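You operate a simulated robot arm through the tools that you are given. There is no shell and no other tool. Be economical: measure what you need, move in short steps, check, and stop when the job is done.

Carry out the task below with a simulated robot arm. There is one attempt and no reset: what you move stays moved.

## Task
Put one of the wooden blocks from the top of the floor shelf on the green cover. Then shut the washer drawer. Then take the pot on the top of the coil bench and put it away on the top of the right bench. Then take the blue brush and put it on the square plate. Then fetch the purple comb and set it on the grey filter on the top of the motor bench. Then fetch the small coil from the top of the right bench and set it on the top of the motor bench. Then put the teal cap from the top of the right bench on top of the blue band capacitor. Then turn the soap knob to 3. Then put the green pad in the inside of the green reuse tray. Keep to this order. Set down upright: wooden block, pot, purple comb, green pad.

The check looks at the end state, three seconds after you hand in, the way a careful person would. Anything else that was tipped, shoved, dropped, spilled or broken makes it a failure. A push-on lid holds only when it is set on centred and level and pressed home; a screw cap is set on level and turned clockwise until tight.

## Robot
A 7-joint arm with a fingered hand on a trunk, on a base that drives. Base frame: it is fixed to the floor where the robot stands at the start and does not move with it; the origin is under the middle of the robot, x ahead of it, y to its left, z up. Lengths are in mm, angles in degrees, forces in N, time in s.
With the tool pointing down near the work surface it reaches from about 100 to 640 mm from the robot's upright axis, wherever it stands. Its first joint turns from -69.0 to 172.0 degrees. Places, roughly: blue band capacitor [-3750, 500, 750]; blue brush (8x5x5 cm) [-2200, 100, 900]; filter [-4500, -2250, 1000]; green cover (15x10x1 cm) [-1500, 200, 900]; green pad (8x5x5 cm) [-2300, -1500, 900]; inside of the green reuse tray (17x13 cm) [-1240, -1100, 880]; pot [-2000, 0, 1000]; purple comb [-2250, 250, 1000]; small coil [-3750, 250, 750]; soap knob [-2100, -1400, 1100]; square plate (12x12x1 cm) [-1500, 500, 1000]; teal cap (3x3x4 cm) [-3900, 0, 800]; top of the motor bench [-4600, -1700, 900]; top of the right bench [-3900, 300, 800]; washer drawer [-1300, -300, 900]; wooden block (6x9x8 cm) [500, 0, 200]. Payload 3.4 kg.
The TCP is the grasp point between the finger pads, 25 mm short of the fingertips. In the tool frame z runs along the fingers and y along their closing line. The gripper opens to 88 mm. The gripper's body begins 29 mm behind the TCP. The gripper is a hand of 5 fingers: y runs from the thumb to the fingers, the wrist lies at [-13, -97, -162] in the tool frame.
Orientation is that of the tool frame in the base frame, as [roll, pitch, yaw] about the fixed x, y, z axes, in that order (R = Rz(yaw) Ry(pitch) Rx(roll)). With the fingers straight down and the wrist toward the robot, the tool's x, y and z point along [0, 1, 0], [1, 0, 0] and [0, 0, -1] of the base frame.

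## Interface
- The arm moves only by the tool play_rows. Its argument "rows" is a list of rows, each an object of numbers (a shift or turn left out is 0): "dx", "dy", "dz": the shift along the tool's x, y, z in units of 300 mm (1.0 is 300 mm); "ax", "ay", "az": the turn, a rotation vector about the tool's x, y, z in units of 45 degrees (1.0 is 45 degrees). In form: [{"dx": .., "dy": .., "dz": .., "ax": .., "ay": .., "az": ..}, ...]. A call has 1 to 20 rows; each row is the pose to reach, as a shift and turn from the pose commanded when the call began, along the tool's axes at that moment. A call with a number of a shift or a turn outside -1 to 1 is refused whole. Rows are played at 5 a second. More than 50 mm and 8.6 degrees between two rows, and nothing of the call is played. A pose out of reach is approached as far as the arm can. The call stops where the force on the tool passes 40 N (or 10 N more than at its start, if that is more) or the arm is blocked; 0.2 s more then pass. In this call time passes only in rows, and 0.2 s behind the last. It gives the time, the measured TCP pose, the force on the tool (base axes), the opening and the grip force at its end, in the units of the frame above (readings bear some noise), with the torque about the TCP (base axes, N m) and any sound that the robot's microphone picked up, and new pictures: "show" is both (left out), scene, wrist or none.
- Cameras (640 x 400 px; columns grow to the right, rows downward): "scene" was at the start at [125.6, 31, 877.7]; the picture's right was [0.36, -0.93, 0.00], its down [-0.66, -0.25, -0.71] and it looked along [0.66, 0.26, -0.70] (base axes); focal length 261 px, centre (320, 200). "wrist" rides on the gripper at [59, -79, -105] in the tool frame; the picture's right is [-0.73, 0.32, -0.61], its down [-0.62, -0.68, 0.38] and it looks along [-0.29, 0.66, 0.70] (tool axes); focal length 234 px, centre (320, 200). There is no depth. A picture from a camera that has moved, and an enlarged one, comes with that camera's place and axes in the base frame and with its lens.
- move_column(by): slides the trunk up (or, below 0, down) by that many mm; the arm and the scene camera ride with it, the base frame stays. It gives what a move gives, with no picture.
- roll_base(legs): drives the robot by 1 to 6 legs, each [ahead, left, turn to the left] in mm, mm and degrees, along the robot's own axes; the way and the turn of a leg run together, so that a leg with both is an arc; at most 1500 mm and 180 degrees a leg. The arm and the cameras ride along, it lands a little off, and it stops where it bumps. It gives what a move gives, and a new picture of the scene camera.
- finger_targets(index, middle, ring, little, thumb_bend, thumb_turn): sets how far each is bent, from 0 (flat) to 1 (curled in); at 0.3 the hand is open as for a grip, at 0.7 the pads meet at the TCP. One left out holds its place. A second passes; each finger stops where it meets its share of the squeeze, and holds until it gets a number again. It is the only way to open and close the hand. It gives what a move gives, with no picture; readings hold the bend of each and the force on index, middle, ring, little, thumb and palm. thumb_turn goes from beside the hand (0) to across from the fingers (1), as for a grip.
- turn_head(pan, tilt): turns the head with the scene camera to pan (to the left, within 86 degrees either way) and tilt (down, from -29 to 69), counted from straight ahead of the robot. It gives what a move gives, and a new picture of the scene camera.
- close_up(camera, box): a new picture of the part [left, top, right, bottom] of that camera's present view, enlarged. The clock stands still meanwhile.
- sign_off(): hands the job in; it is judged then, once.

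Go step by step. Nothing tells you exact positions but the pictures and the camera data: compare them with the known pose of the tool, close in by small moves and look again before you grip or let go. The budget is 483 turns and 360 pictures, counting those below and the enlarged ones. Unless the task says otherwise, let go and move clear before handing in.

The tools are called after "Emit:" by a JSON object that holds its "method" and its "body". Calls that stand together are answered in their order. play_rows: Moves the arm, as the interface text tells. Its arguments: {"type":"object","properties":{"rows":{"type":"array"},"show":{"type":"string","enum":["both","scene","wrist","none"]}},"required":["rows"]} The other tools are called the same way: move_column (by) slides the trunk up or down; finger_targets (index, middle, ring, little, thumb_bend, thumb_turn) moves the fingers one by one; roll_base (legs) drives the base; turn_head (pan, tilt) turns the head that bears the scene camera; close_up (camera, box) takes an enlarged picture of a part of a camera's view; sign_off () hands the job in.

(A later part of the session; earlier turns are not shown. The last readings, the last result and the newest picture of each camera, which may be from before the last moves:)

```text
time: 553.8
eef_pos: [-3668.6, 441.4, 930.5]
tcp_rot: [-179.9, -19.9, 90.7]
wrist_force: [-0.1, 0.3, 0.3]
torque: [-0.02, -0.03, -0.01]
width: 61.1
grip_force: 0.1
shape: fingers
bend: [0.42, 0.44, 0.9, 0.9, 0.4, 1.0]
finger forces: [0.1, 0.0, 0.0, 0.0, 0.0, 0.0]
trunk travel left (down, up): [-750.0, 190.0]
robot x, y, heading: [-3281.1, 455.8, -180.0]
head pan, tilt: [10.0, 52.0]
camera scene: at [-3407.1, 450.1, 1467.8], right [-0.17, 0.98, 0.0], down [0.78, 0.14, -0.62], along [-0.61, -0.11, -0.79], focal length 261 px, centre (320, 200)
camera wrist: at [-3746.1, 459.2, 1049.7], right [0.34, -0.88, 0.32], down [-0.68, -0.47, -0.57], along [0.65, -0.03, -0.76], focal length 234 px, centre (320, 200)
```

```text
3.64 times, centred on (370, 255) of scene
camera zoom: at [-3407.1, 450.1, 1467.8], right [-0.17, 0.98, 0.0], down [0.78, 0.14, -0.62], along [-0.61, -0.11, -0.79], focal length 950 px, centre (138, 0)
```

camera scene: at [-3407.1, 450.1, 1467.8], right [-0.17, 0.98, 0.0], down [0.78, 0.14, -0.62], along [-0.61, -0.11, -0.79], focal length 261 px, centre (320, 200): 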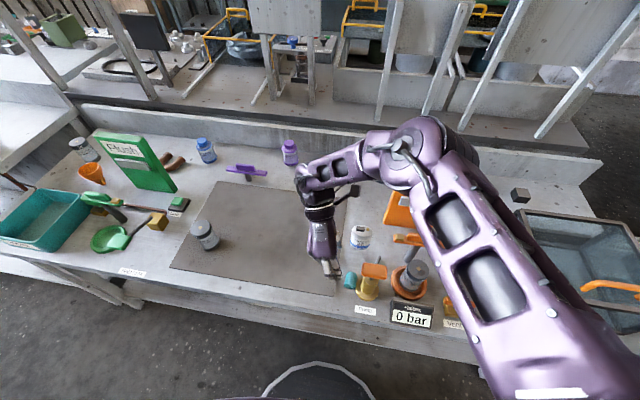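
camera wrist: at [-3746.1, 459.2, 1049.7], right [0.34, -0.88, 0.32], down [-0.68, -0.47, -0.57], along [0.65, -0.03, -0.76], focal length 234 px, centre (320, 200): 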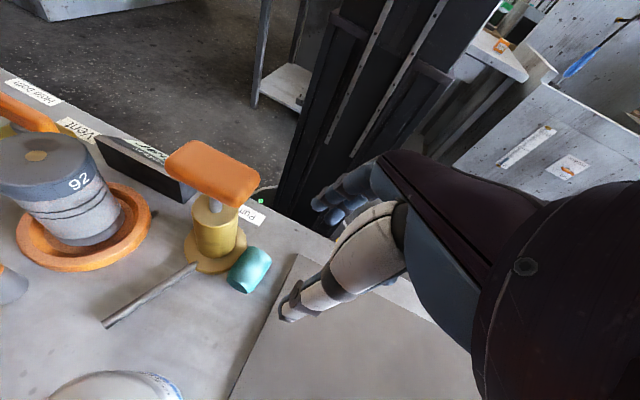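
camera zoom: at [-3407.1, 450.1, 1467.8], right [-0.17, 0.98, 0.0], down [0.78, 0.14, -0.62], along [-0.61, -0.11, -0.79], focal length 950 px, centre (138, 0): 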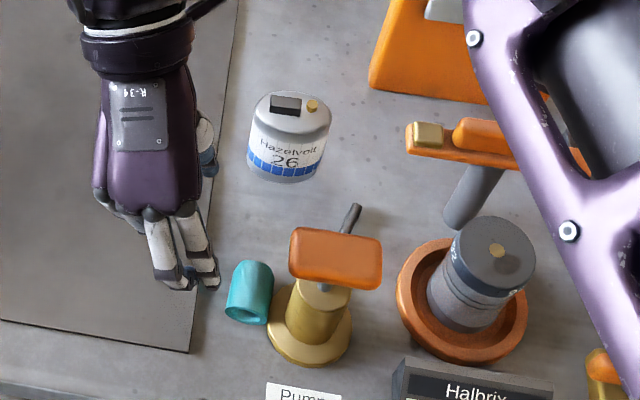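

I have clear views: cap centre [-3667.5, 481.5]. The approach along the tool axis leads right to it; advancing.

Emit:
{"method": "play_rows", "body": {"rows": [{"dz": 0.12}, {"dz": 0.2}, {"dz": 0.26}], "show": "wrist"}}

Emit:
{"method": "close_up", "body": {"camera": "scene", "box": [310, 200, 430, 310]}}

```text
time: 554.6
eef_pos: [-3668.3, 466.0, 856.2]
tcp_rot: [-179.8, -19.9, 90.7]
wrist_force: [-0.7, 0.5, -0.1]
torque: [-0.03, 0.01, 0.0]
width: 61.0
grip_force: 0.1
shape: fingers
bend: [0.42, 0.44, 0.9, 0.9, 0.4, 1.0]
finger forces: [0.0, 0.1, 0.0, 0.0, 0.0, 0.0]
trunk travel left (down, up): [-750.0, 190.0]
robot x, y, heading: [-3283.5, 461.3, -180.0]
head pan, tilt: [10.0, 52.0]
camera wrist: at [-3746.8, 485.6, 976.6], right [0.34, -0.88, 0.32], down [-0.68, -0.47, -0.57], along [0.65, -0.03, -0.76], focal length 234 px, centre (320, 200)
```

wrist: 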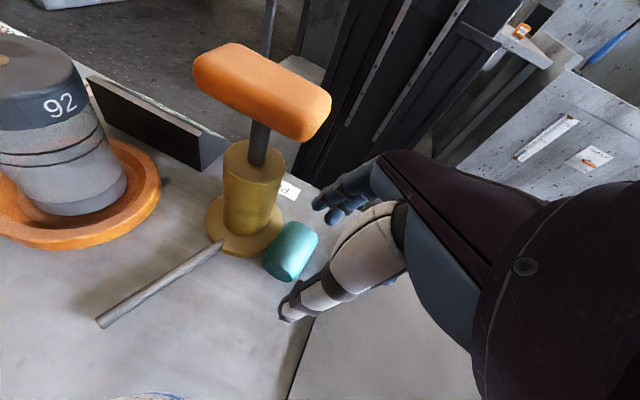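

```text
3.64 times, centred on (370, 255) of scene
camera zoom: at [-3407.0, 448.7, 1467.8], right [-0.17, 0.98, 0.0], down [0.78, 0.14, -0.62], along [-0.61, -0.11, -0.79], focal length 950 px, centre (138, 0)
```

zoom: 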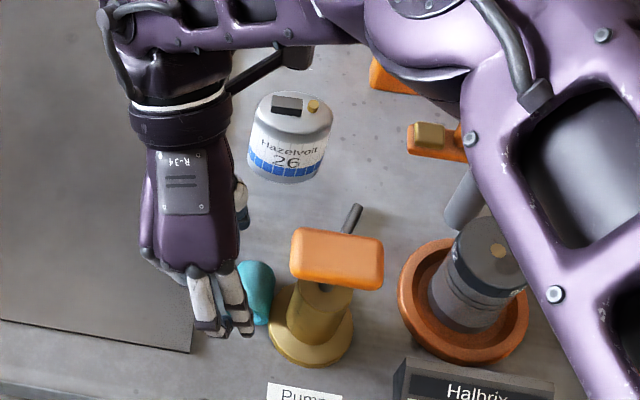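

Emit:
{"method": "play_rows", "body": {"rows": [{"dz": 0.04}, {"dz": 0.06}, {"dz": 0.08}], "show": "wrist"}}

Emit:
{"method": "close_up", "body": {"camera": "scene", "box": [330, 240, 400, 305]}}

```text
time: 555.4
eef_pos: [-3668.4, 474.9, 835.8]
tcp_rot: [-179.8, -19.9, 90.7]
wrist_force: [-0.2, 0.6, 0.6]
torque: [0.0, 0.03, 0.0]
width: 61.0
grip_force: 0.0
shape: fingers
bend: [0.42, 0.44, 0.9, 0.9, 0.4, 1.0]
finger forces: [0.0, 0.0, 0.0, 0.0, 0.0, 0.0]
trunk travel left (down, up): [-750.0, 190.0]
robot x, y, heading: [-3280.9, 460.4, -179.9]
head pan, tilt: [10.0, 52.0]
camera wrist: at [-3747.0, 494.0, 954.4], right [0.34, -0.88, 0.32], down [-0.68, -0.47, -0.57], along [0.65, -0.03, -0.76], focal length 234 px, centre (320, 200)
```

wrist: 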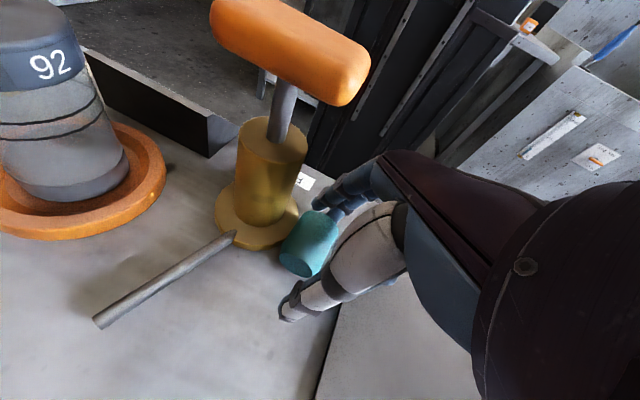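

```text
6.15 times, centred on (365, 272) of scene
camera zoom: at [-3406.9, 448.9, 1467.8], right [-0.17, 0.98, 0.0], down [0.78, 0.14, -0.62], along [-0.61, -0.11, -0.79], focal length 1607 px, centre (43, -246)
```

zoom: 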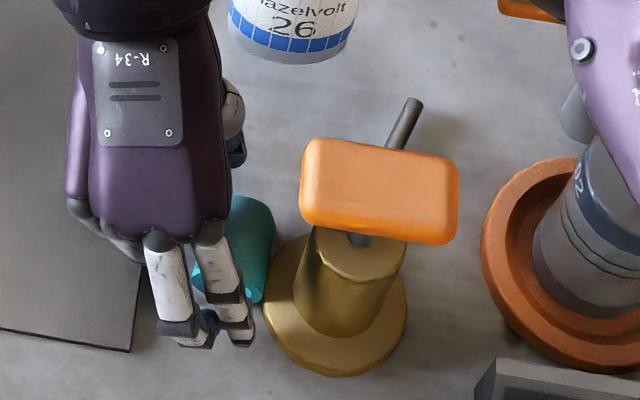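

The index lines up with the cap's open end, thumb behind the closed end. Closing.

Emit:
{"method": "finger_targets", "body": {"index": 0.75, "middle": 0.75, "thumb_bend": 0.72}}

Emit:
{"method": "close_up", "body": {"camera": "wrist", "box": [220, 150, 460, 330]}}

```text
time: 556.4
eef_pos: [-3669.4, 475.0, 835.6]
tcp_rot: [-179.8, -19.9, 90.7]
wrist_force: [0.5, -0.1, -0.1]
torque: [0.01, 0.0, -0.02]
width: 24.6
grip_force: 17.5
shape: fingers
bend: [0.73, 0.63, 0.9, 0.9, 0.53, 1.0]
finger forces: [9.2, 11.2, 0.0, 0.0, 16.0, 0.0]
trunk travel left (down, up): [-750.0, 190.0]
robot x, y, heading: [-3281.5, 461.0, -179.9]
head pan, tilt: [10.0, 52.0]
```

```text
2.22 times, centred on (340, 240) of wrist
camera zoom: at [-3747.0, 493.9, 954.6], right [0.34, -0.88, 0.32], down [-0.68, -0.47, -0.57], along [0.65, -0.03, -0.76], focal length 520 px, centre (276, 111)
```

zoom: 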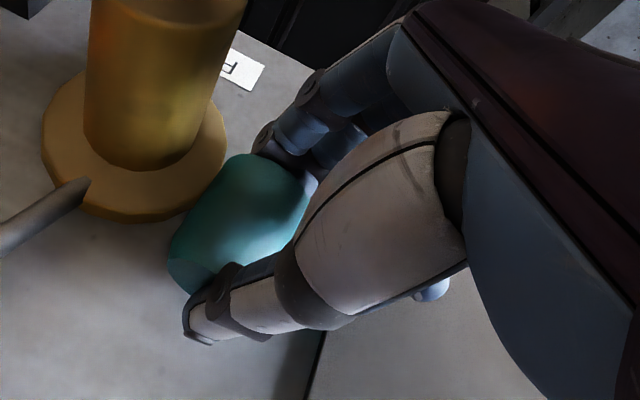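

Gripped. Lifting back along the tool axis and moving left over the mat.

Emit:
{"method": "play_rows", "body": {"rows": [{"dz": -0.04}, {"dz": -0.12}, {"dz": -0.25}, {"dz": -0.4}], "show": "both"}}

Emit:
{"method": "close_up", "body": {"camera": "wrist", "box": [220, 150, 460, 330]}}

```text
time: 557.4
eef_pos: [-3667.4, 433.6, 949.4]
tcp_rot: [-179.7, -19.9, 90.6]
wrist_force: [0.7, 0.3, 0.0]
torque: [0.01, -0.04, 0.0]
width: 24.2
grip_force: 18.0
shape: fingers
bend: [0.73, 0.63, 0.9, 0.9, 0.53, 1.0]
finger forces: [8.9, 11.3, 0.0, 0.0, 15.9, 0.0]
trunk travel left (down, up): [-750.0, 190.0]
robot x, y, heading: [-3286.5, 461.3, -179.8]
head pan, tilt: [10.0, 52.0]
camera scene: at [-3405.7, 447.7, 1467.8], right [-0.17, 0.98, 0.0], down [0.78, 0.14, -0.62], along [-0.61, -0.11, -0.79], focal length 261 px, centre (320, 200)
camera wrist: at [-3744.6, 451.6, 1068.5], right [0.34, -0.88, 0.32], down [-0.68, -0.47, -0.57], along [0.65, -0.03, -0.76], focal length 234 px, centre (320, 200)
```

scene: 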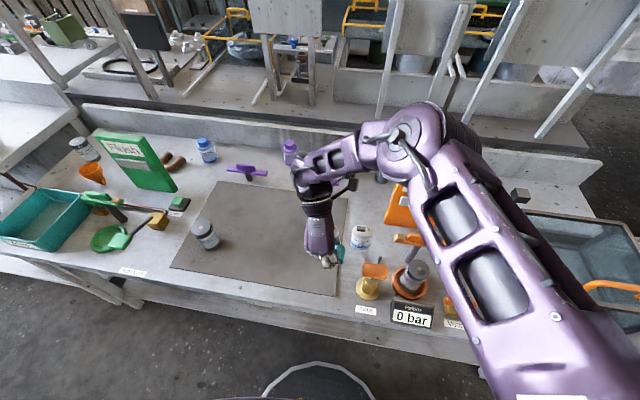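
wrist: 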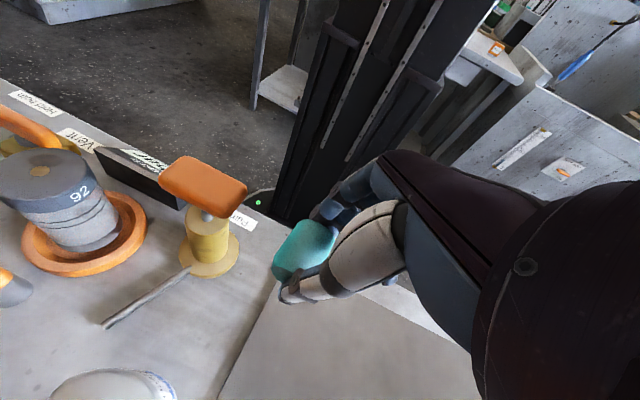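

```text
2.22 times, centred on (340, 240) of wrist
camera zoom: at [-3744.6, 451.6, 1068.5], right [0.34, -0.88, 0.32], down [-0.68, -0.47, -0.57], along [0.65, -0.03, -0.76], focal length 520 px, centre (276, 111)
```

zoom: 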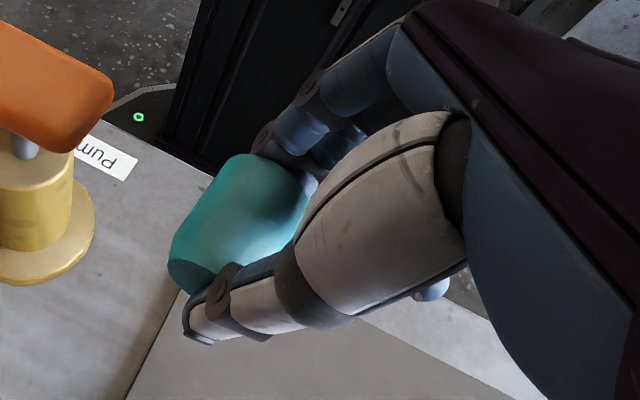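

Emit:
{"method": "close_up", "body": {"camera": "scene", "box": [295, 215, 365, 280]}}

```text
6.15 times, centred on (330, 248) of scene
camera zoom: at [-3405.7, 447.7, 1467.8], right [-0.17, 0.98, 0.0], down [0.78, 0.14, -0.62], along [-0.61, -0.11, -0.79], focal length 1607 px, centre (258, -92)
```

zoom: 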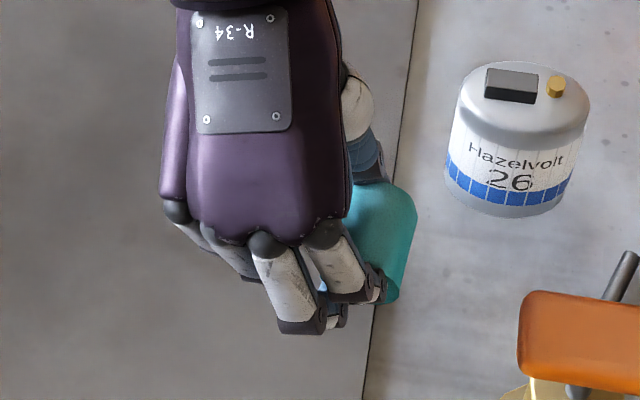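

The cap is held by its ends. I'll lay it down on the open mat near [-3730, 340].

Emit:
{"method": "play_rows", "body": {"rows": [{"dx": -0.09, "dy": -0.04, "dz": 0.02}, {"dx": -0.2, "dy": -0.09, "dz": 0.06}, {"dx": -0.32, "dy": -0.15, "dz": 0.11}, {"dx": -0.441, "dy": -0.21, "dz": 0.156}, {"dx": -0.459, "dy": -0.21, "dz": 0.206}], "show": "none"}}

Emit:
{"method": "play_rows", "body": {"rows": [{"dx": -0.006, "dz": 0.016}, {"dx": -0.012, "dz": 0.031}], "show": "both"}}

```text
time: 558.6
eef_pos: [-3641.1, 382.8, 873.2]
tcp_rot: [-178.6, -19.5, 90.3]
wrist_force: [0.1, -0.3, -0.4]
torque: [-0.02, 0.01, 0.02]
width: 24.2
grip_force: 17.6
shape: fingers
bend: [0.73, 0.63, 0.9, 0.9, 0.53, 1.0]
finger forces: [8.8, 11.1, 0.0, 0.0, 15.7, 0.0]
out of reach, approached as far as the arm can: row 1, 2, 3, 4, 5
trunk travel left (down, up): [-750.0, 190.0]
robot x, y, heading: [-3282.8, 462.2, -179.9]
head pan, tilt: [10.0, 52.0]
```

```text
time: 559.2
eef_pos: [-3634.2, 386.3, 865.9]
tcp_rot: [-179.4, -19.8, 90.5]
wrist_force: [0.1, 0.8, 0.1]
torque: [-0.03, 0.0, -0.01]
width: 24.4
grip_force: 17.8
shape: fingers
bend: [0.73, 0.63, 0.9, 0.9, 0.53, 1.0]
finger forces: [8.8, 11.0, 0.0, 0.0, 15.8, 0.1]
out of reach, approached as far as the arm can: row 1, 2
trunk travel left (down, up): [-750.0, 190.0]
robot x, y, heading: [-3281.5, 456.2, -180.1]
head pan, tilt: [10.0, 52.0]
camera scene: at [-3406.9, 448.5, 1467.8], right [-0.17, 0.98, 0.0], down [0.78, 0.14, -0.62], along [-0.61, -0.11, -0.79], focal length 261 px, centre (320, 200)
camera wrist: at [-3711.9, 404.6, 984.7], right [0.34, -0.88, 0.32], down [-0.68, -0.47, -0.57], along [0.65, -0.03, -0.76], focal length 234 px, centre (320, 200)
```

scene: 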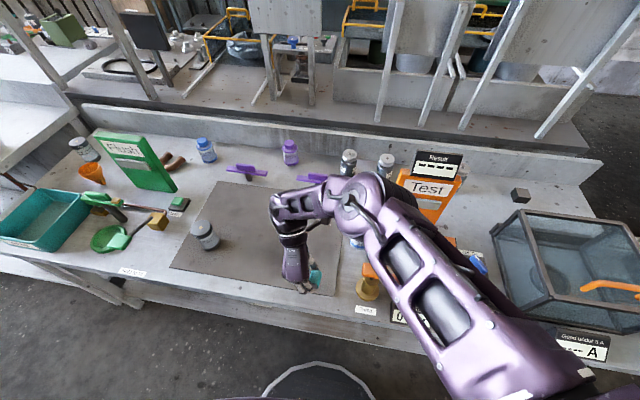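
wrist: 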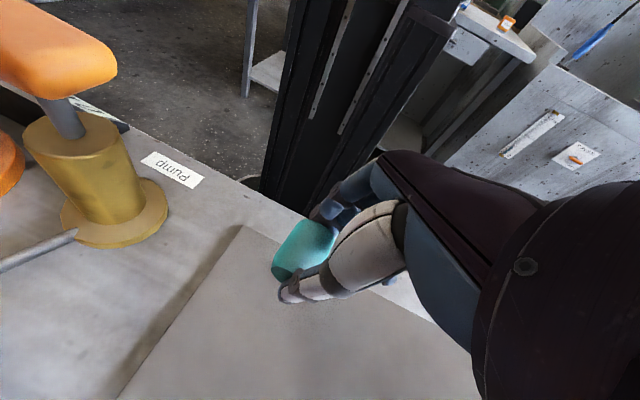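

Out of reach further left; I'll shift the base left/ahead a bit with the cap held above the mat, then lower.

Emit:
{"method": "roll_base", "body": {"legs": [[35, 0, 0], [0, 80, 0]]}}

Emit:
{"method": "play_rows", "body": {"rows": [{"dx": -0.01, "dz": 0.03}, {"dx": -0.02, "dz": 0.06}, {"dx": -0.03, "dz": 0.085}], "show": "both"}}

```text
time: 560.7
eef_pos: [-3670.7, 304.0, 864.6]
tcp_rot: [-179.4, -19.7, 90.7]
wrist_force: [-0.6, 0.3, -1.0]
torque: [-0.01, -0.03, 0.03]
width: 24.2
grip_force: 17.9
shape: fingers
bend: [0.73, 0.63, 0.9, 0.9, 0.53, 1.0]
finger forces: [8.9, 11.0, 0.0, 0.1, 15.7, 0.1]
trunk travel left (down, up): [-750.0, 190.0]
robot x, y, heading: [-3319.3, 383.2, -180.0]
head pan, tilt: [10.0, 52.0]
camera scene: at [-3442.7, 367.6, 1467.7], right [-0.17, 0.98, 0.0], down [0.78, 0.14, -0.61], along [-0.61, -0.11, -0.79], focal length 261 px, centre (320, 200)
```

scene: 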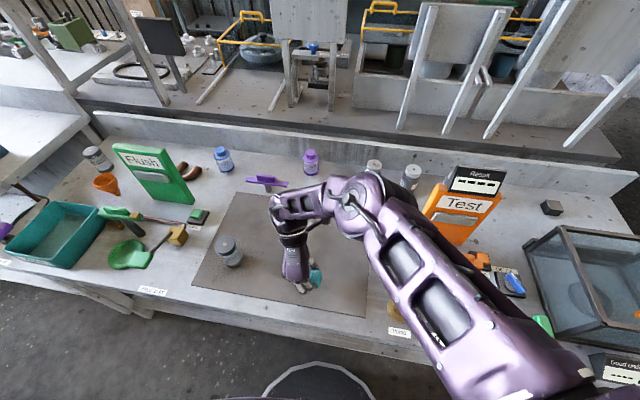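

```text
time: 561.5
eef_pos: [-3665.5, 308.0, 841.1]
tcp_rot: [-179.3, -19.6, 90.6]
wrist_force: [0.7, -0.3, -0.5]
torque: [0.0, 0.0, -0.01]
width: 24.2
grip_force: 17.9
shape: fingers
bend: [0.73, 0.63, 0.9, 0.9, 0.53, 1.0]
finger forces: [8.7, 11.1, 0.0, 0.0, 15.7, 0.1]
out of reach, approached as far as the arm can: row 2, 3
trunk travel left (down, up): [-750.0, 190.0]
robot x, y, heading: [-3315.8, 380.6, -179.8]
head pan, tilt: [10.0, 52.0]
camera scene: at [-3441.7, 368.8, 1467.8], right [-0.18, 0.98, 0.0], down [0.78, 0.14, -0.62], along [-0.61, -0.11, -0.79], focal length 261 px, centre (320, 200)
camera wrist: at [-3741.6, 327.2, 960.0], right [0.34, -0.88, 0.32], down [-0.68, -0.47, -0.56], along [0.65, -0.03, -0.76], focal length 234 px, centre (320, 200)
```

scene: 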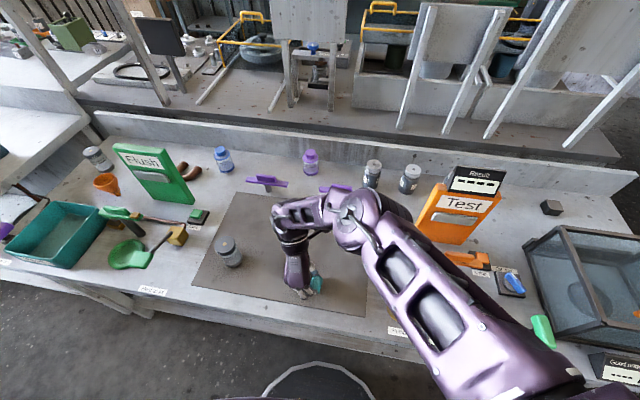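
wrist: 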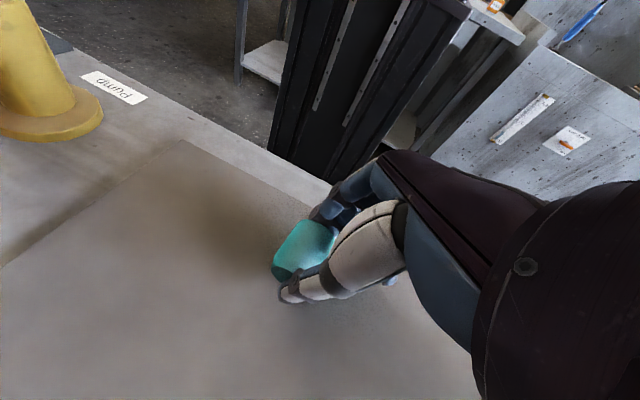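

Emit:
{"method": "move_column", "body": {"by": -4}}

Emit:
{"method": "move_column", "body": {"by": -3}}

```text
time: 562.0
eef_pos: [-3664.1, 307.0, 836.5]
tcp_rot: [-179.1, -19.6, 90.5]
wrist_force: [0.1, -0.8, 2.5]
torque: [-0.02, 0.03, 0.0]
width: 24.1
grip_force: 17.8
shape: fingers
bend: [0.73, 0.63, 0.9, 0.9, 0.53, 1.0]
finger forces: [8.5, 11.5, 0.0, 0.1, 16.1, 0.0]
trunk travel left (down, up): [-746.0, 194.0]
robot x, y, heading: [-3316.4, 381.4, -180.1]
head pan, tilt: [10.0, 52.0]
```

```text
time: 562.5
eef_pos: [-3663.7, 306.7, 834.0]
tcp_rot: [-179.2, -19.6, 90.5]
wrist_force: [0.2, -1.9, 18.4]
torque: [0.07, 0.26, 0.07]
width: 22.8
grip_force: 20.3
shape: fingers
bend: [0.74, 0.63, 0.9, 0.9, 0.53, 1.0]
finger forces: [7.1, 13.2, 0.0, 0.0, 20.3, 0.0]
trunk travel left (down, up): [-743.0, 197.0]
robot x, y, heading: [-3320.2, 380.8, -180.1]
head pan, tilt: [10.0, 52.0]
```

Touching. Releasing and raising vertically with the trunk.

Emit:
{"method": "finger_targets", "body": {"index": 0.5, "middle": 0.5, "thumb_bend": 0.4}}

Emit:
{"method": "move_column", "body": {"by": 100}}

Emit:
{"method": "close_up", "body": {"camera": "wrist", "box": [100, 150, 420, 350]}}

Emit:
{"method": "close_up", "body": {"camera": "scene", "box": [240, 180, 400, 320]}}

```text
time: 563.5
eef_pos: [-3663.8, 307.6, 834.3]
tcp_rot: [-179.2, -19.6, 90.6]
wrist_force: [-2.1, -0.9, 8.3]
torque: [-0.06, -0.08, -0.02]
width: 51.7
grip_force: 3.7
shape: fingers
bend: [0.5, 0.55, 0.9, 0.9, 0.4, 1.0]
finger forces: [0.1, 7.6, 0.0, 0.0, 0.0, 0.0]
trunk travel left (down, up): [-743.0, 197.0]
robot x, y, heading: [-3313.7, 380.4, -179.9]
head pan, tilt: [10.0, 52.0]
```

```text
time: 564.9
eef_pos: [-3664.4, 306.3, 932.1]
tcp_rot: [-179.3, -19.7, 90.6]
wrist_force: [-0.3, -0.6, 0.5]
torque: [0.02, -0.01, 0.01]
width: 52.0
grip_force: 0.0
shape: fingers
bend: [0.5, 0.5, 0.9, 0.9, 0.4, 1.0]
finger forces: [0.0, 0.0, 0.1, 0.0, 0.1, 0.0]
trunk travel left (down, up): [-843.0, 97.0]
robot x, y, heading: [-3315.8, 380.8, -179.9]
head pan, tilt: [10.0, 52.0]
```

```text
2.00 times, centred on (260, 250) of wrist
camera zoom: at [-3741.8, 326.9, 1053.0], right [0.34, -0.88, 0.32], down [-0.68, -0.47, -0.56], along [0.65, -0.03, -0.76], focal length 468 px, centre (440, 100)
```

zoom: 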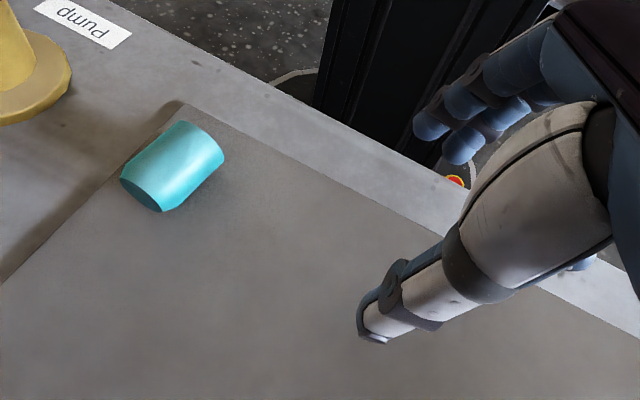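

```text
2.86 times, centred on (320, 250) of scene
camera zoom: at [-3441.9, 368.4, 1560.7], right [-0.18, 0.98, 0.0], down [0.78, 0.14, -0.62], along [-0.61, -0.11, -0.79], focal length 746 px, centre (320, 57)
```

zoom: 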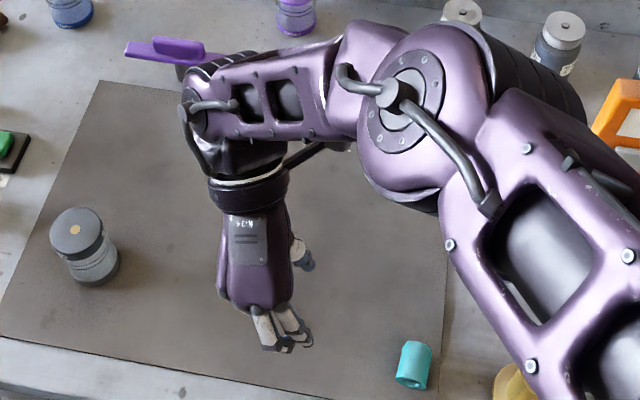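

The cap rolled a little and now lies free at ≈[-3663, 420]. To stand it up I want to grip it across its diameter (closing along y, wrist on the right) and pitch the hand forward. First un-tilt and try turning the hand further.

Emit:
{"method": "play_rows", "body": {"rows": [{"ay": -0.15, "dz": -0.05}, {"ay": -0.3, "dz": -0.1}, {"ay": -0.437, "dz": -0.12}], "show": "none"}}

Emit:
{"method": "play_rows", "body": {"rows": [{"az": 0.17, "dy": 0.03}, {"az": 0.34, "dy": 0.06}, {"az": 0.51, "dy": 0.1}, {"az": 0.68, "dy": 0.13}, {"az": 0.85, "dy": 0.16}, {"az": 1.0, "dy": 0.2}], "show": "none"}}

Emit:
{"method": "play_rows", "body": {"rows": [{"az": 0.17}, {"az": 0.34}, {"az": 0.51}, {"az": 0.68}, {"az": 0.85}, {"az": 1.0}], "show": "scene"}}

```text
time: 565.7
eef_pos: [-3664.4, 296.0, 968.9]
tcp_rot: [-179.3, 0.2, 90.8]
wrist_force: [0.4, 0.4, 0.6]
torque: [0.04, 0.0, 0.0]
width: 51.9
grip_force: 0.0
shape: fingers
bend: [0.5, 0.5, 0.9, 0.9, 0.4, 1.0]
finger forces: [0.1, 0.1, 0.0, 0.0, 0.0, 0.0]
trunk travel left (down, up): [-843.0, 97.0]
robot x, y, heading: [-3316.9, 378.3, -179.9]
head pan, tilt: [10.0, 52.0]
```

```text
time: 567.1
eef_pos: [-3603.4, 296.1, 967.2]
tcp_rot: [-179.4, 0.6, 45.7]
wrist_force: [-0.4, -0.1, 0.5]
torque: [0.04, -0.02, -0.01]
width: 51.8
grip_force: 0.0
shape: fingers
bend: [0.5, 0.5, 0.9, 0.9, 0.4, 1.0]
finger forces: [0.0, 0.0, 0.1, 0.0, 0.0, 0.1]
trunk travel left (down, up): [-843.0, 97.0]
robot x, y, heading: [-3316.0, 380.8, -179.9]
head pan, tilt: [10.0, 52.0]
```

```text
time: 568.5
eef_pos: [-3603.9, 296.7, 967.9]
tcp_rot: [-180.0, 0.7, 0.7]
wrist_force: [-0.1, 0.2, 0.4]
torque: [0.01, 0.0, 0.03]
width: 52.1
grip_force: 0.0
shape: fingers
bend: [0.5, 0.5, 0.9, 0.9, 0.4, 1.0]
finger forces: [0.1, 0.1, 0.1, 0.1, 0.1, 0.0]
trunk travel left (down, up): [-843.0, 97.0]
robot x, y, heading: [-3314.9, 379.1, -180.3]
head pan, tilt: [10.0, 52.0]
camera scene: at [-3441.7, 369.2, 1560.8], right [-0.18, 0.98, 0.0], down [0.78, 0.14, -0.62], along [-0.61, -0.11, -0.79], focal length 261 px, centre (320, 200)
```

scene: 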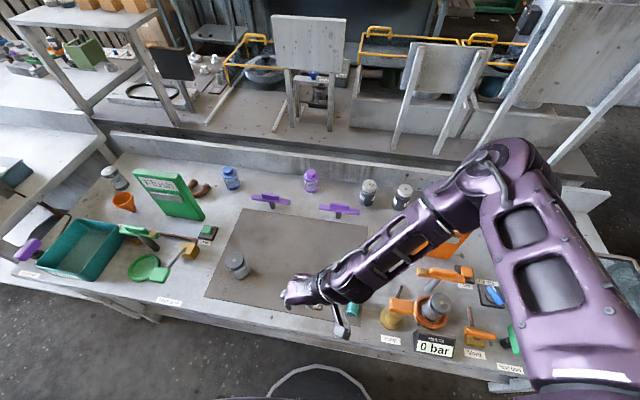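

The hand now closes along y with the wrist on the right. Locating the cap accurately.

Emit:
{"method": "close_up", "body": {"camera": "scene", "box": [320, 285, 400, 335]}}

Emit:
{"method": "close_up", "body": {"camera": "wrist", "box": [0, 0, 640, 400]}}

```text
8.00 times, centred on (360, 310) of scene
camera zoom: at [-3441.7, 369.2, 1560.8], right [-0.18, 0.98, 0.0], down [0.78, 0.14, -0.62], along [-0.61, -0.11, -0.79], focal length 2089 px, centre (0, -680)
```

zoom: 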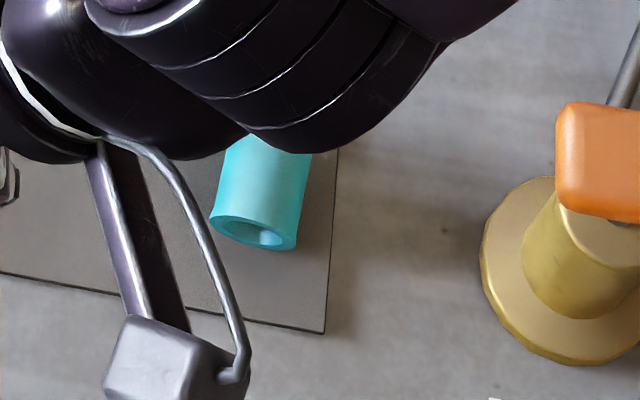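

```text
1.00 times, centred on (320, 200) of wrist (not enlarged: the box is as wide or as high as the picture)
camera zoom: at [-3544.3, 377.1, 1070.8], right [-0.71, -0.33, 0.62], down [-0.64, 0.67, -0.38], along [-0.29, -0.66, -0.69], focal length 234 px, centre (320, 200)
```

zoom: 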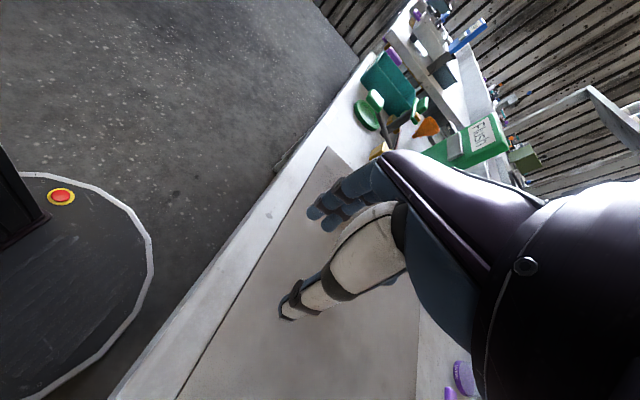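

Cap centre [-3666, 420], open end toward me. Moving above it with a slight lean.

Emit:
{"method": "finger_targets", "body": {"index": 0.45, "middle": 0.45, "ring": 0.9, "little": 0.9, "thumb_bend": 0.41}}

Emit:
{"method": "play_rows", "body": {"rows": [{"dx": -0.05, "dy": -0.09}, {"dx": -0.1, "dy": -0.18, "ay": 0.11}, {"dx": -0.15, "dy": -0.27, "ay": 0.222}, {"dx": -0.2, "dy": -0.35, "dz": 0.05, "ay": 0.222}, {"dx": -0.25, "dy": -0.413, "dz": 0.1, "ay": 0.222}, {"dx": -0.25, "dy": -0.413, "dz": 0.2, "ay": 0.222}], "show": "both"}}

Emit:
{"method": "close_up", "body": {"camera": "wrist", "box": [180, 190, 380, 350]}}

```text
time: 569.5
eef_pos: [-3604.7, 297.2, 967.3]
tcp_rot: [180.0, 0.7, 0.8]
wrist_force: [-0.5, -0.6, 0.0]
torque: [0.0, -0.03, -0.01]
width: 56.6
grip_force: 0.0
shape: fingers
bend: [0.45, 0.45, 0.9, 0.9, 0.41, 1.0]
finger forces: [0.0, 0.0, 0.1, 0.1, 0.0, 0.1]
trunk travel left (down, up): [-843.0, 97.0]
robot x, y, heading: [-3316.7, 381.7, -179.8]
head pan, tilt: [10.0, 52.0]
```

```text
time: 570.9
eef_pos: [-3682.7, 419.1, 907.0]
tcp_rot: [180.0, -9.2, 0.8]
wrist_force: [0.8, 0.6, -0.3]
torque: [0.01, 0.0, 0.03]
width: 56.8
grip_force: 0.2
shape: fingers
bend: [0.45, 0.45, 0.9, 0.9, 0.41, 1.0]
finger forces: [0.0, 0.0, 0.0, 0.1, 0.1, 0.0]
trunk travel left (down, up): [-843.0, 97.0]
robot x, y, heading: [-3315.6, 381.7, -179.9]
head pan, tilt: [10.0, 52.0]
camera scene: at [-3442.2, 368.1, 1560.8], right [-0.18, 0.98, 0.0], down [0.78, 0.14, -0.62], along [-0.61, -0.11, -0.79], focal length 261 px, centre (320, 200)
camera wrist: at [-3641.8, 499.8, 1020.2], right [-0.81, -0.33, 0.48], down [-0.56, 0.67, -0.48], along [-0.16, -0.66, -0.73], focal length 234 px, centre (320, 200)
```

scene: 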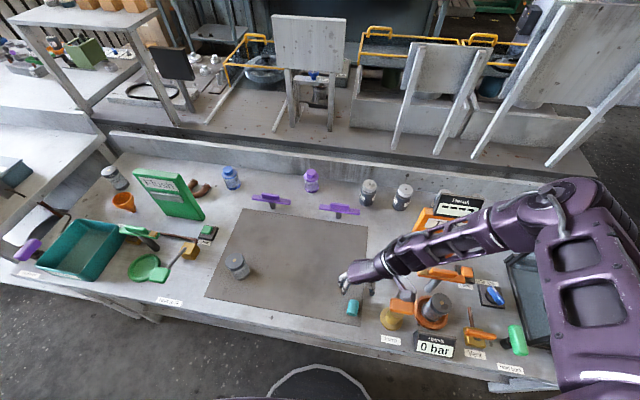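
wrist: 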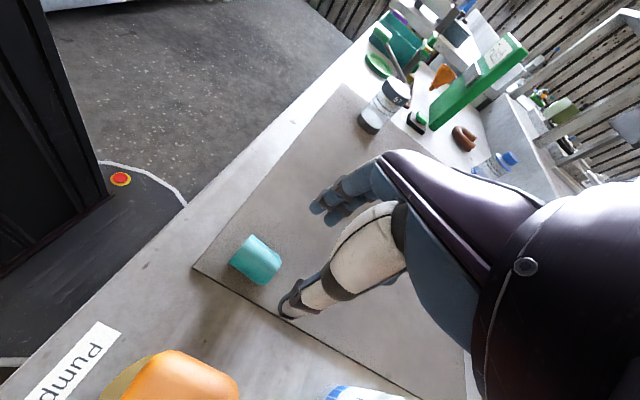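

```text
2.50 times, centred on (280, 270) of wrist
camera zoom: at [-3641.8, 499.8, 1020.2], right [-0.81, -0.33, 0.48], down [-0.56, 0.67, -0.48], along [-0.16, -0.66, -0.73], focal length 585 px, centre (420, 25)
```

zoom: 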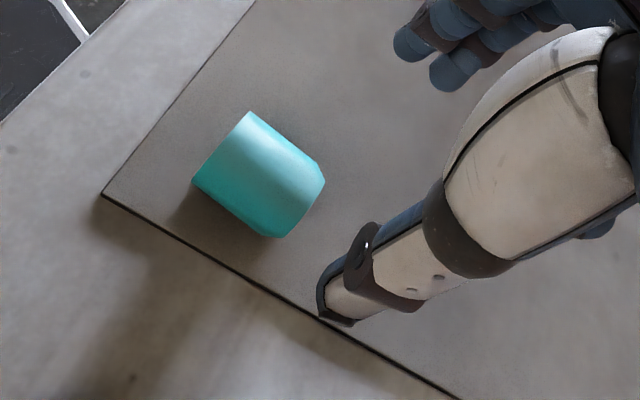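

Emit:
{"method": "play_rows", "body": {"rows": [{"dx": -0.01, "dz": 0.08}, {"dx": -0.02, "dz": 0.16}, {"dx": -0.02, "dz": 0.2}, {"dx": -0.02, "dz": 0.232}], "show": "wrist"}}

Emit:
{"method": "close_up", "body": {"camera": "scene", "box": [320, 260, 400, 325]}}

```text
time: 571.9
eef_pos: [-3676.1, 419.8, 837.4]
tcp_rot: [-180.0, -9.2, 0.9]
wrist_force: [-0.1, -0.5, -0.1]
torque: [0.0, -0.01, -0.05]
width: 57.1
grip_force: 0.2
shape: fingers
bend: [0.45, 0.45, 0.9, 0.9, 0.41, 1.0]
finger forces: [0.0, 0.0, 0.0, 0.2, 0.0, 0.0]
trunk travel left (down, up): [-843.0, 97.0]
robot x, y, heading: [-3316.7, 379.7, -179.9]
head pan, tilt: [10.0, 52.0]
camera wrist: at [-3635.8, 499.7, 950.8], right [-0.81, -0.33, 0.48], down [-0.56, 0.67, -0.48], along [-0.17, -0.66, -0.73], focal length 234 px, centre (320, 200)
```

wrist: 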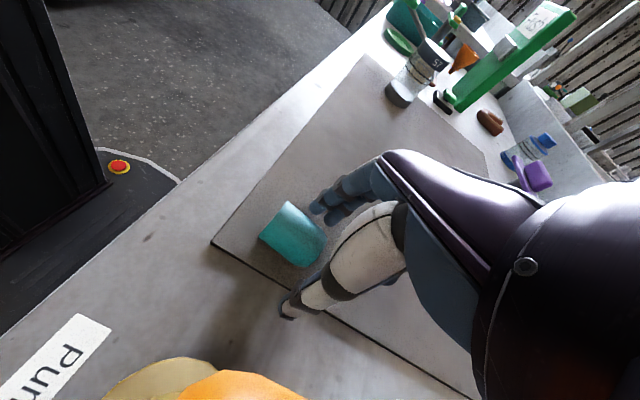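

```text
6.15 times, centred on (360, 292) of scene
camera zoom: at [-3441.9, 368.4, 1560.8], right [-0.18, 0.98, 0.0], down [0.78, 0.14, -0.62], along [-0.61, -0.11, -0.79], focal length 1607 px, centre (74, -369)
```

zoom: 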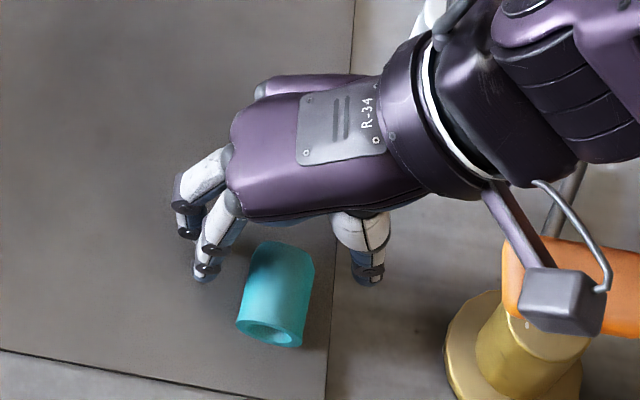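

Emit:
{"method": "play_rows", "body": {"rows": [{"dx": 0.017, "dz": 0.005}], "show": "none"}}

Emit:
{"method": "finger_targets", "body": {"index": 0.75, "middle": 0.75, "thumb_bend": 0.72}}

Emit:
{"method": "play_rows", "body": {"rows": [{"dz": -0.05}, {"dz": -0.15}, {"dz": -0.3}, {"dz": -0.4}], "show": "both"}}

Emit:
{"method": "close_up", "body": {"camera": "scene", "box": [310, 240, 390, 305]}}

```text
time: 572.3
eef_pos: [-3669.8, 417.8, 837.8]
tcp_rot: [179.9, -9.2, 0.8]
wrist_force: [0.2, 0.3, -0.1]
torque: [-0.02, -0.02, 0.0]
width: 56.9
grip_force: 0.0
shape: fingers
bend: [0.45, 0.45, 0.9, 0.9, 0.41, 1.0]
finger forces: [0.1, 0.0, 0.0, 0.0, 0.0, 0.0]
trunk travel left (down, up): [-843.0, 97.0]
robot x, y, heading: [-3316.1, 379.3, -179.9]
head pan, tilt: [10.0, 52.0]
```

```text
time: 573.3
eef_pos: [-3671.0, 419.4, 836.7]
tcp_rot: [179.8, -9.3, 0.8]
wrist_force: [-0.5, -0.7, -0.1]
torque: [-0.03, 0.0, 0.01]
width: 22.9
grip_force: 13.8
shape: fingers
bend: [0.73, 0.73, 0.9, 0.9, 0.54, 1.0]
finger forces: [8.2, 5.9, 0.0, 0.1, 14.0, 0.0]
trunk travel left (down, up): [-843.0, 97.0]
robot x, y, heading: [-3315.5, 380.2, -180.1]
head pan, tilt: [10.0, 52.0]
```

```text
time: 574.3
eef_pos: [-3689.7, 419.9, 956.8]
tcp_rot: [180.0, -9.3, 0.7]
wrist_force: [1.5, -0.1, -0.8]
torque: [0.01, -0.03, 0.0]
width: 23.1
grip_force: 14.1
shape: fingers
bend: [0.73, 0.73, 0.9, 0.9, 0.54, 1.0]
finger forces: [8.2, 5.9, 0.0, 0.0, 14.0, 0.0]
trunk travel left (down, up): [-843.0, 97.0]
robot x, y, heading: [-3314.5, 378.1, -180.1]
head pan, tilt: [10.0, 52.0]
camera scene: at [-3441.3, 368.7, 1560.8], right [-0.18, 0.98, 0.0], down [0.78, 0.14, -0.62], along [-0.61, -0.11, -0.79], focal length 261 px, centre (320, 200)
camera wrist: at [-3649.5, 499.7, 1069.2], right [-0.81, -0.33, 0.48], down [-0.56, 0.67, -0.48], along [-0.17, -0.66, -0.73], focal length 234 px, centre (320, 200)
```

scene: 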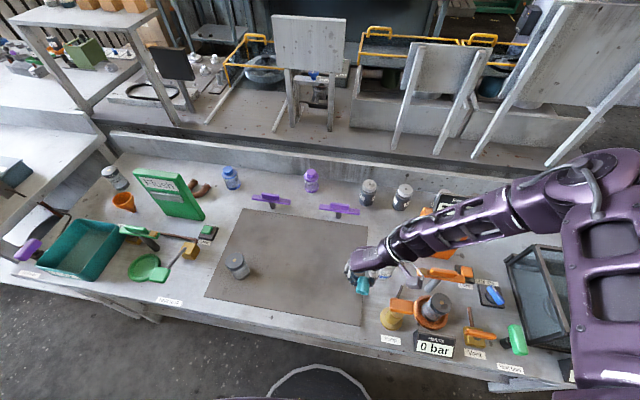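
wrist: 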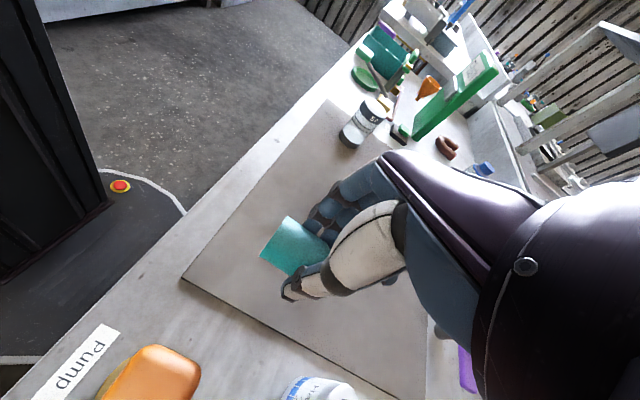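

```text
6.15 times, centred on (350, 272) of scene
camera zoom: at [-3441.3, 368.7, 1560.8], right [-0.18, 0.98, 0.0], down [0.78, 0.14, -0.62], along [-0.61, -0.11, -0.79], focal length 1607 px, centre (135, -246)
```

zoom: 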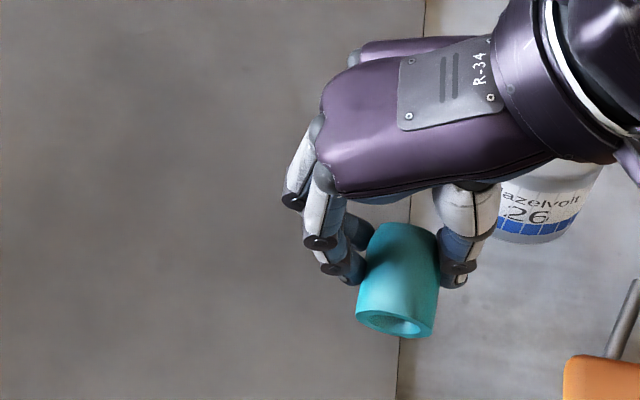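

The cap is well held, open end toward me. I'll back the base 200 mm for room, then pitch the hand forward in two steps to stand the cap up.

Emit:
{"method": "roll_base", "body": {"legs": [[-200, 0, 0]]}}

Emit:
{"method": "play_rows", "body": {"rows": [{"dx": -0.06, "dy": 0.03, "dz": -0.02, "ay": -0.16}, {"dx": -0.12, "dy": 0.06, "dz": -0.04, "ay": -0.32}, {"dx": -0.19, "dy": 0.1, "dz": -0.06, "ay": -0.48}, {"dx": -0.26, "dy": 0.13, "dz": -0.08, "ay": -0.64}, {"dx": -0.32, "dy": 0.16, "dz": -0.1, "ay": -0.8}, {"dx": -0.384, "dy": 0.2, "dz": -0.13, "ay": -0.95}], "show": "scene"}}

```text
time: 575.9
eef_pos: [-3492.3, 419.6, 955.4]
tcp_rot: [179.8, -9.3, 0.9]
wrist_force: [0.2, 0.3, 0.1]
torque: [0.0, 0.07, 0.0]
width: 23.0
grip_force: 14.5
shape: fingers
bend: [0.73, 0.73, 0.9, 0.9, 0.54, 1.0]
finger forces: [8.1, 5.9, 0.1, 0.0, 14.0, 0.0]
trunk travel left (down, up): [-843.0, 97.0]
robot x, y, heading: [-3120.0, 378.5, -179.8]
head pan, tilt: [10.0, 52.0]
camera scene: at [-3243.4, 368.8, 1560.7], right [-0.18, 0.98, 0.0], down [0.78, 0.14, -0.62], along [-0.61, -0.11, -0.79], focal length 261 px, centre (320, 200)
```

scene: 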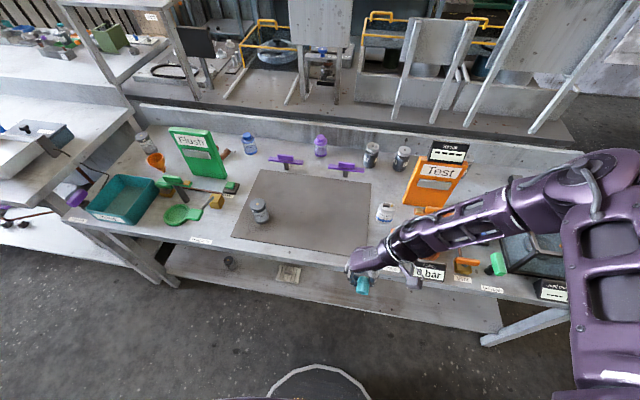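

```text
time: 577.2
eef_pos: [-3611.3, 357.4, 976.5]
tcp_rot: [-180.0, 33.7, 0.9]
wrist_force: [-0.8, -0.1, -0.7]
torque: [-0.01, -0.02, 0.01]
width: 23.1
grip_force: 13.6
shape: fingers
bend: [0.73, 0.73, 0.9, 0.9, 0.54, 1.0]
finger forces: [8.0, 5.8, 0.0, 0.1, 13.9, 0.1]
trunk travel left (down, up): [-843.0, 97.0]
robot x, y, heading: [-3120.7, 380.4, -179.8]
head pan, tilt: [10.0, 52.0]
camera scene: at [-3243.0, 368.3, 1560.7], right [-0.18, 0.98, 0.0], down [0.78, 0.14, -0.62], along [-0.61, -0.11, -0.79], focal length 261 px, centre (320, 200)
```

scene: 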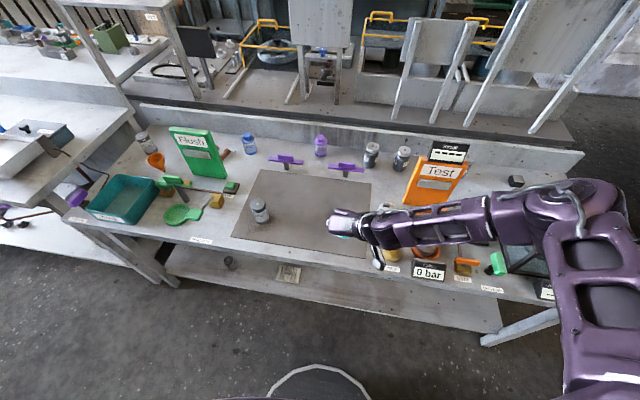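

Emit:
{"method": "play_rows", "body": {"rows": [{"dx": -0.04, "dy": 0.03, "dz": 0.03, "ay": -0.16}, {"dx": -0.08, "dy": 0.06, "dz": 0.06, "ay": -0.32}, {"dx": -0.13, "dy": 0.1, "dz": 0.09, "ay": -0.48}, {"dx": -0.17, "dy": 0.13, "dz": 0.11, "ay": -0.64}, {"dx": -0.21, "dy": 0.16, "dz": 0.14, "ay": -0.8}, {"dx": -0.25, "dy": 0.2, "dz": 0.167, "ay": -0.93}], "show": "both"}}

Emit:
{"method": "close_up", "body": {"camera": "scene", "box": [280, 180, 400, 270]}}

```text
time: 578.6
eef_pos: [-3699.7, 293.3, 974.2]
tcp_rot: [-179.3, 75.2, 1.5]
wrist_force: [0.0, 0.7, -1.6]
torque: [-0.03, -0.02, -0.03]
width: 22.5
grip_force: 13.5
shape: fingers
bend: [0.73, 0.73, 0.9, 0.9, 0.54, 1.0]
finger forces: [7.5, 5.7, 0.0, 0.0, 13.4, 0.0]
trunk travel left (down, up): [-843.0, 97.0]
robot x, y, heading: [-3119.2, 378.6, -180.0]
head pan, tilt: [10.0, 52.0]
camera scene: at [-3242.2, 367.0, 1560.8], right [-0.18, 0.98, 0.0], down [0.78, 0.14, -0.62], along [-0.61, -0.11, -0.79], focal length 261 px, centre (320, 200)
camera wrist: at [-3582.7, 376.4, 944.2], right [0.41, -0.32, 0.86], down [-0.54, 0.67, 0.51], along [-0.74, -0.67, 0.1], focal length 234 px, centre (320, 200)
```

scene: 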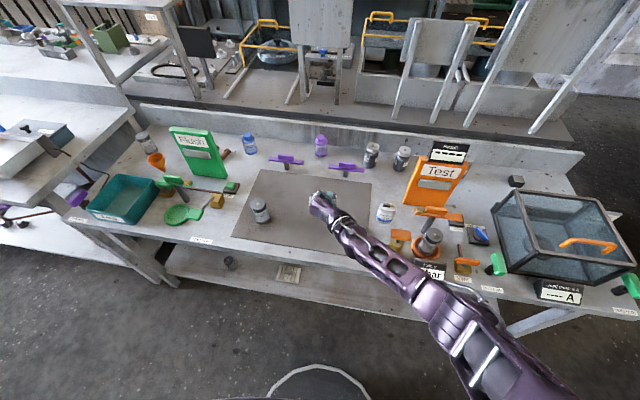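
wrist: 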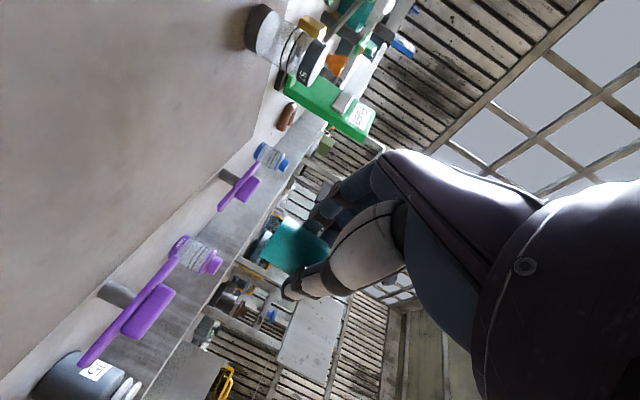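

```text
4.44 times, centred on (340, 225) of scene
camera zoom: at [-3242.2, 367.0, 1560.8], right [-0.18, 0.98, 0.0], down [0.78, 0.14, -0.62], along [-0.61, -0.11, -0.79], focal length 1161 px, centre (231, 89)
```

zoom: 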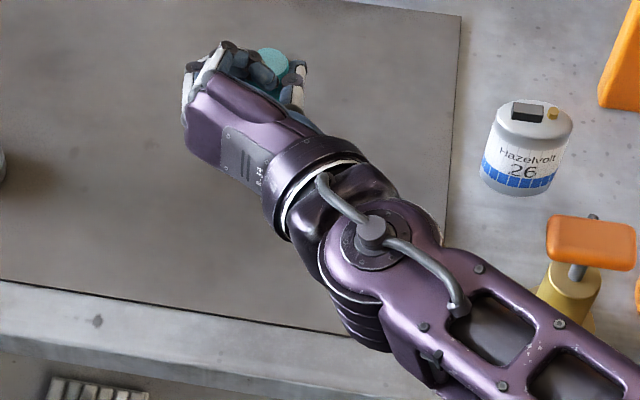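

The cap is now upright in the hand (closed end up) over the mat. Lowering with the trunk.

Emit:
{"method": "move_column", "body": {"by": -120}}

Emit:
{"method": "close_up", "body": {"camera": "scene", "box": [240, 150, 440, 290]}}

Emit:
{"method": "move_column", "body": {"by": -14}}

```text
time: 580.1
eef_pos: [-3699.8, 296.1, 855.1]
tcp_rot: [179.5, 75.2, 0.3]
wrist_force: [-0.6, -0.6, -1.2]
torque: [0.01, -0.02, -0.01]
width: 22.6
grip_force: 13.9
shape: fingers
bend: [0.73, 0.73, 0.9, 0.9, 0.54, 1.0]
finger forces: [7.6, 5.7, 0.1, 0.1, 13.3, 0.0]
trunk travel left (down, up): [-723.0, 217.0]
robot x, y, heading: [-3117.2, 380.8, -179.8]
head pan, tilt: [10.0, 52.0]
```

```text
2.86 times, centred on (340, 220) of scene
camera zoom: at [-3242.5, 368.6, 1440.8], right [-0.18, 0.98, 0.0], down [0.78, 0.14, -0.62], along [-0.61, -0.11, -0.79], focal length 746 px, centre (263, 143)
```

zoom: 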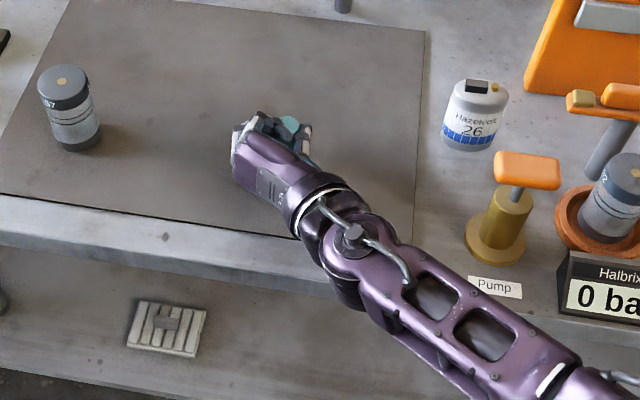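

```text
time: 580.8
eef_pos: [-3699.7, 296.1, 840.2]
tcp_rot: [179.8, 75.2, 0.6]
wrist_force: [2.1, 0.3, 1.6]
torque: [0.22, -0.3, -0.1]
width: 22.5
grip_force: 12.8
shape: fingers
bend: [0.73, 0.73, 0.9, 0.9, 0.54, 1.0]
finger forces: [7.6, 5.8, 0.1, 0.0, 13.3, 0.0]
trunk travel left (down, up): [-709.0, 231.0]
robot x, y, heading: [-3116.9, 380.7, -179.8]
head pan, tilt: [10.0, 52.0]
```

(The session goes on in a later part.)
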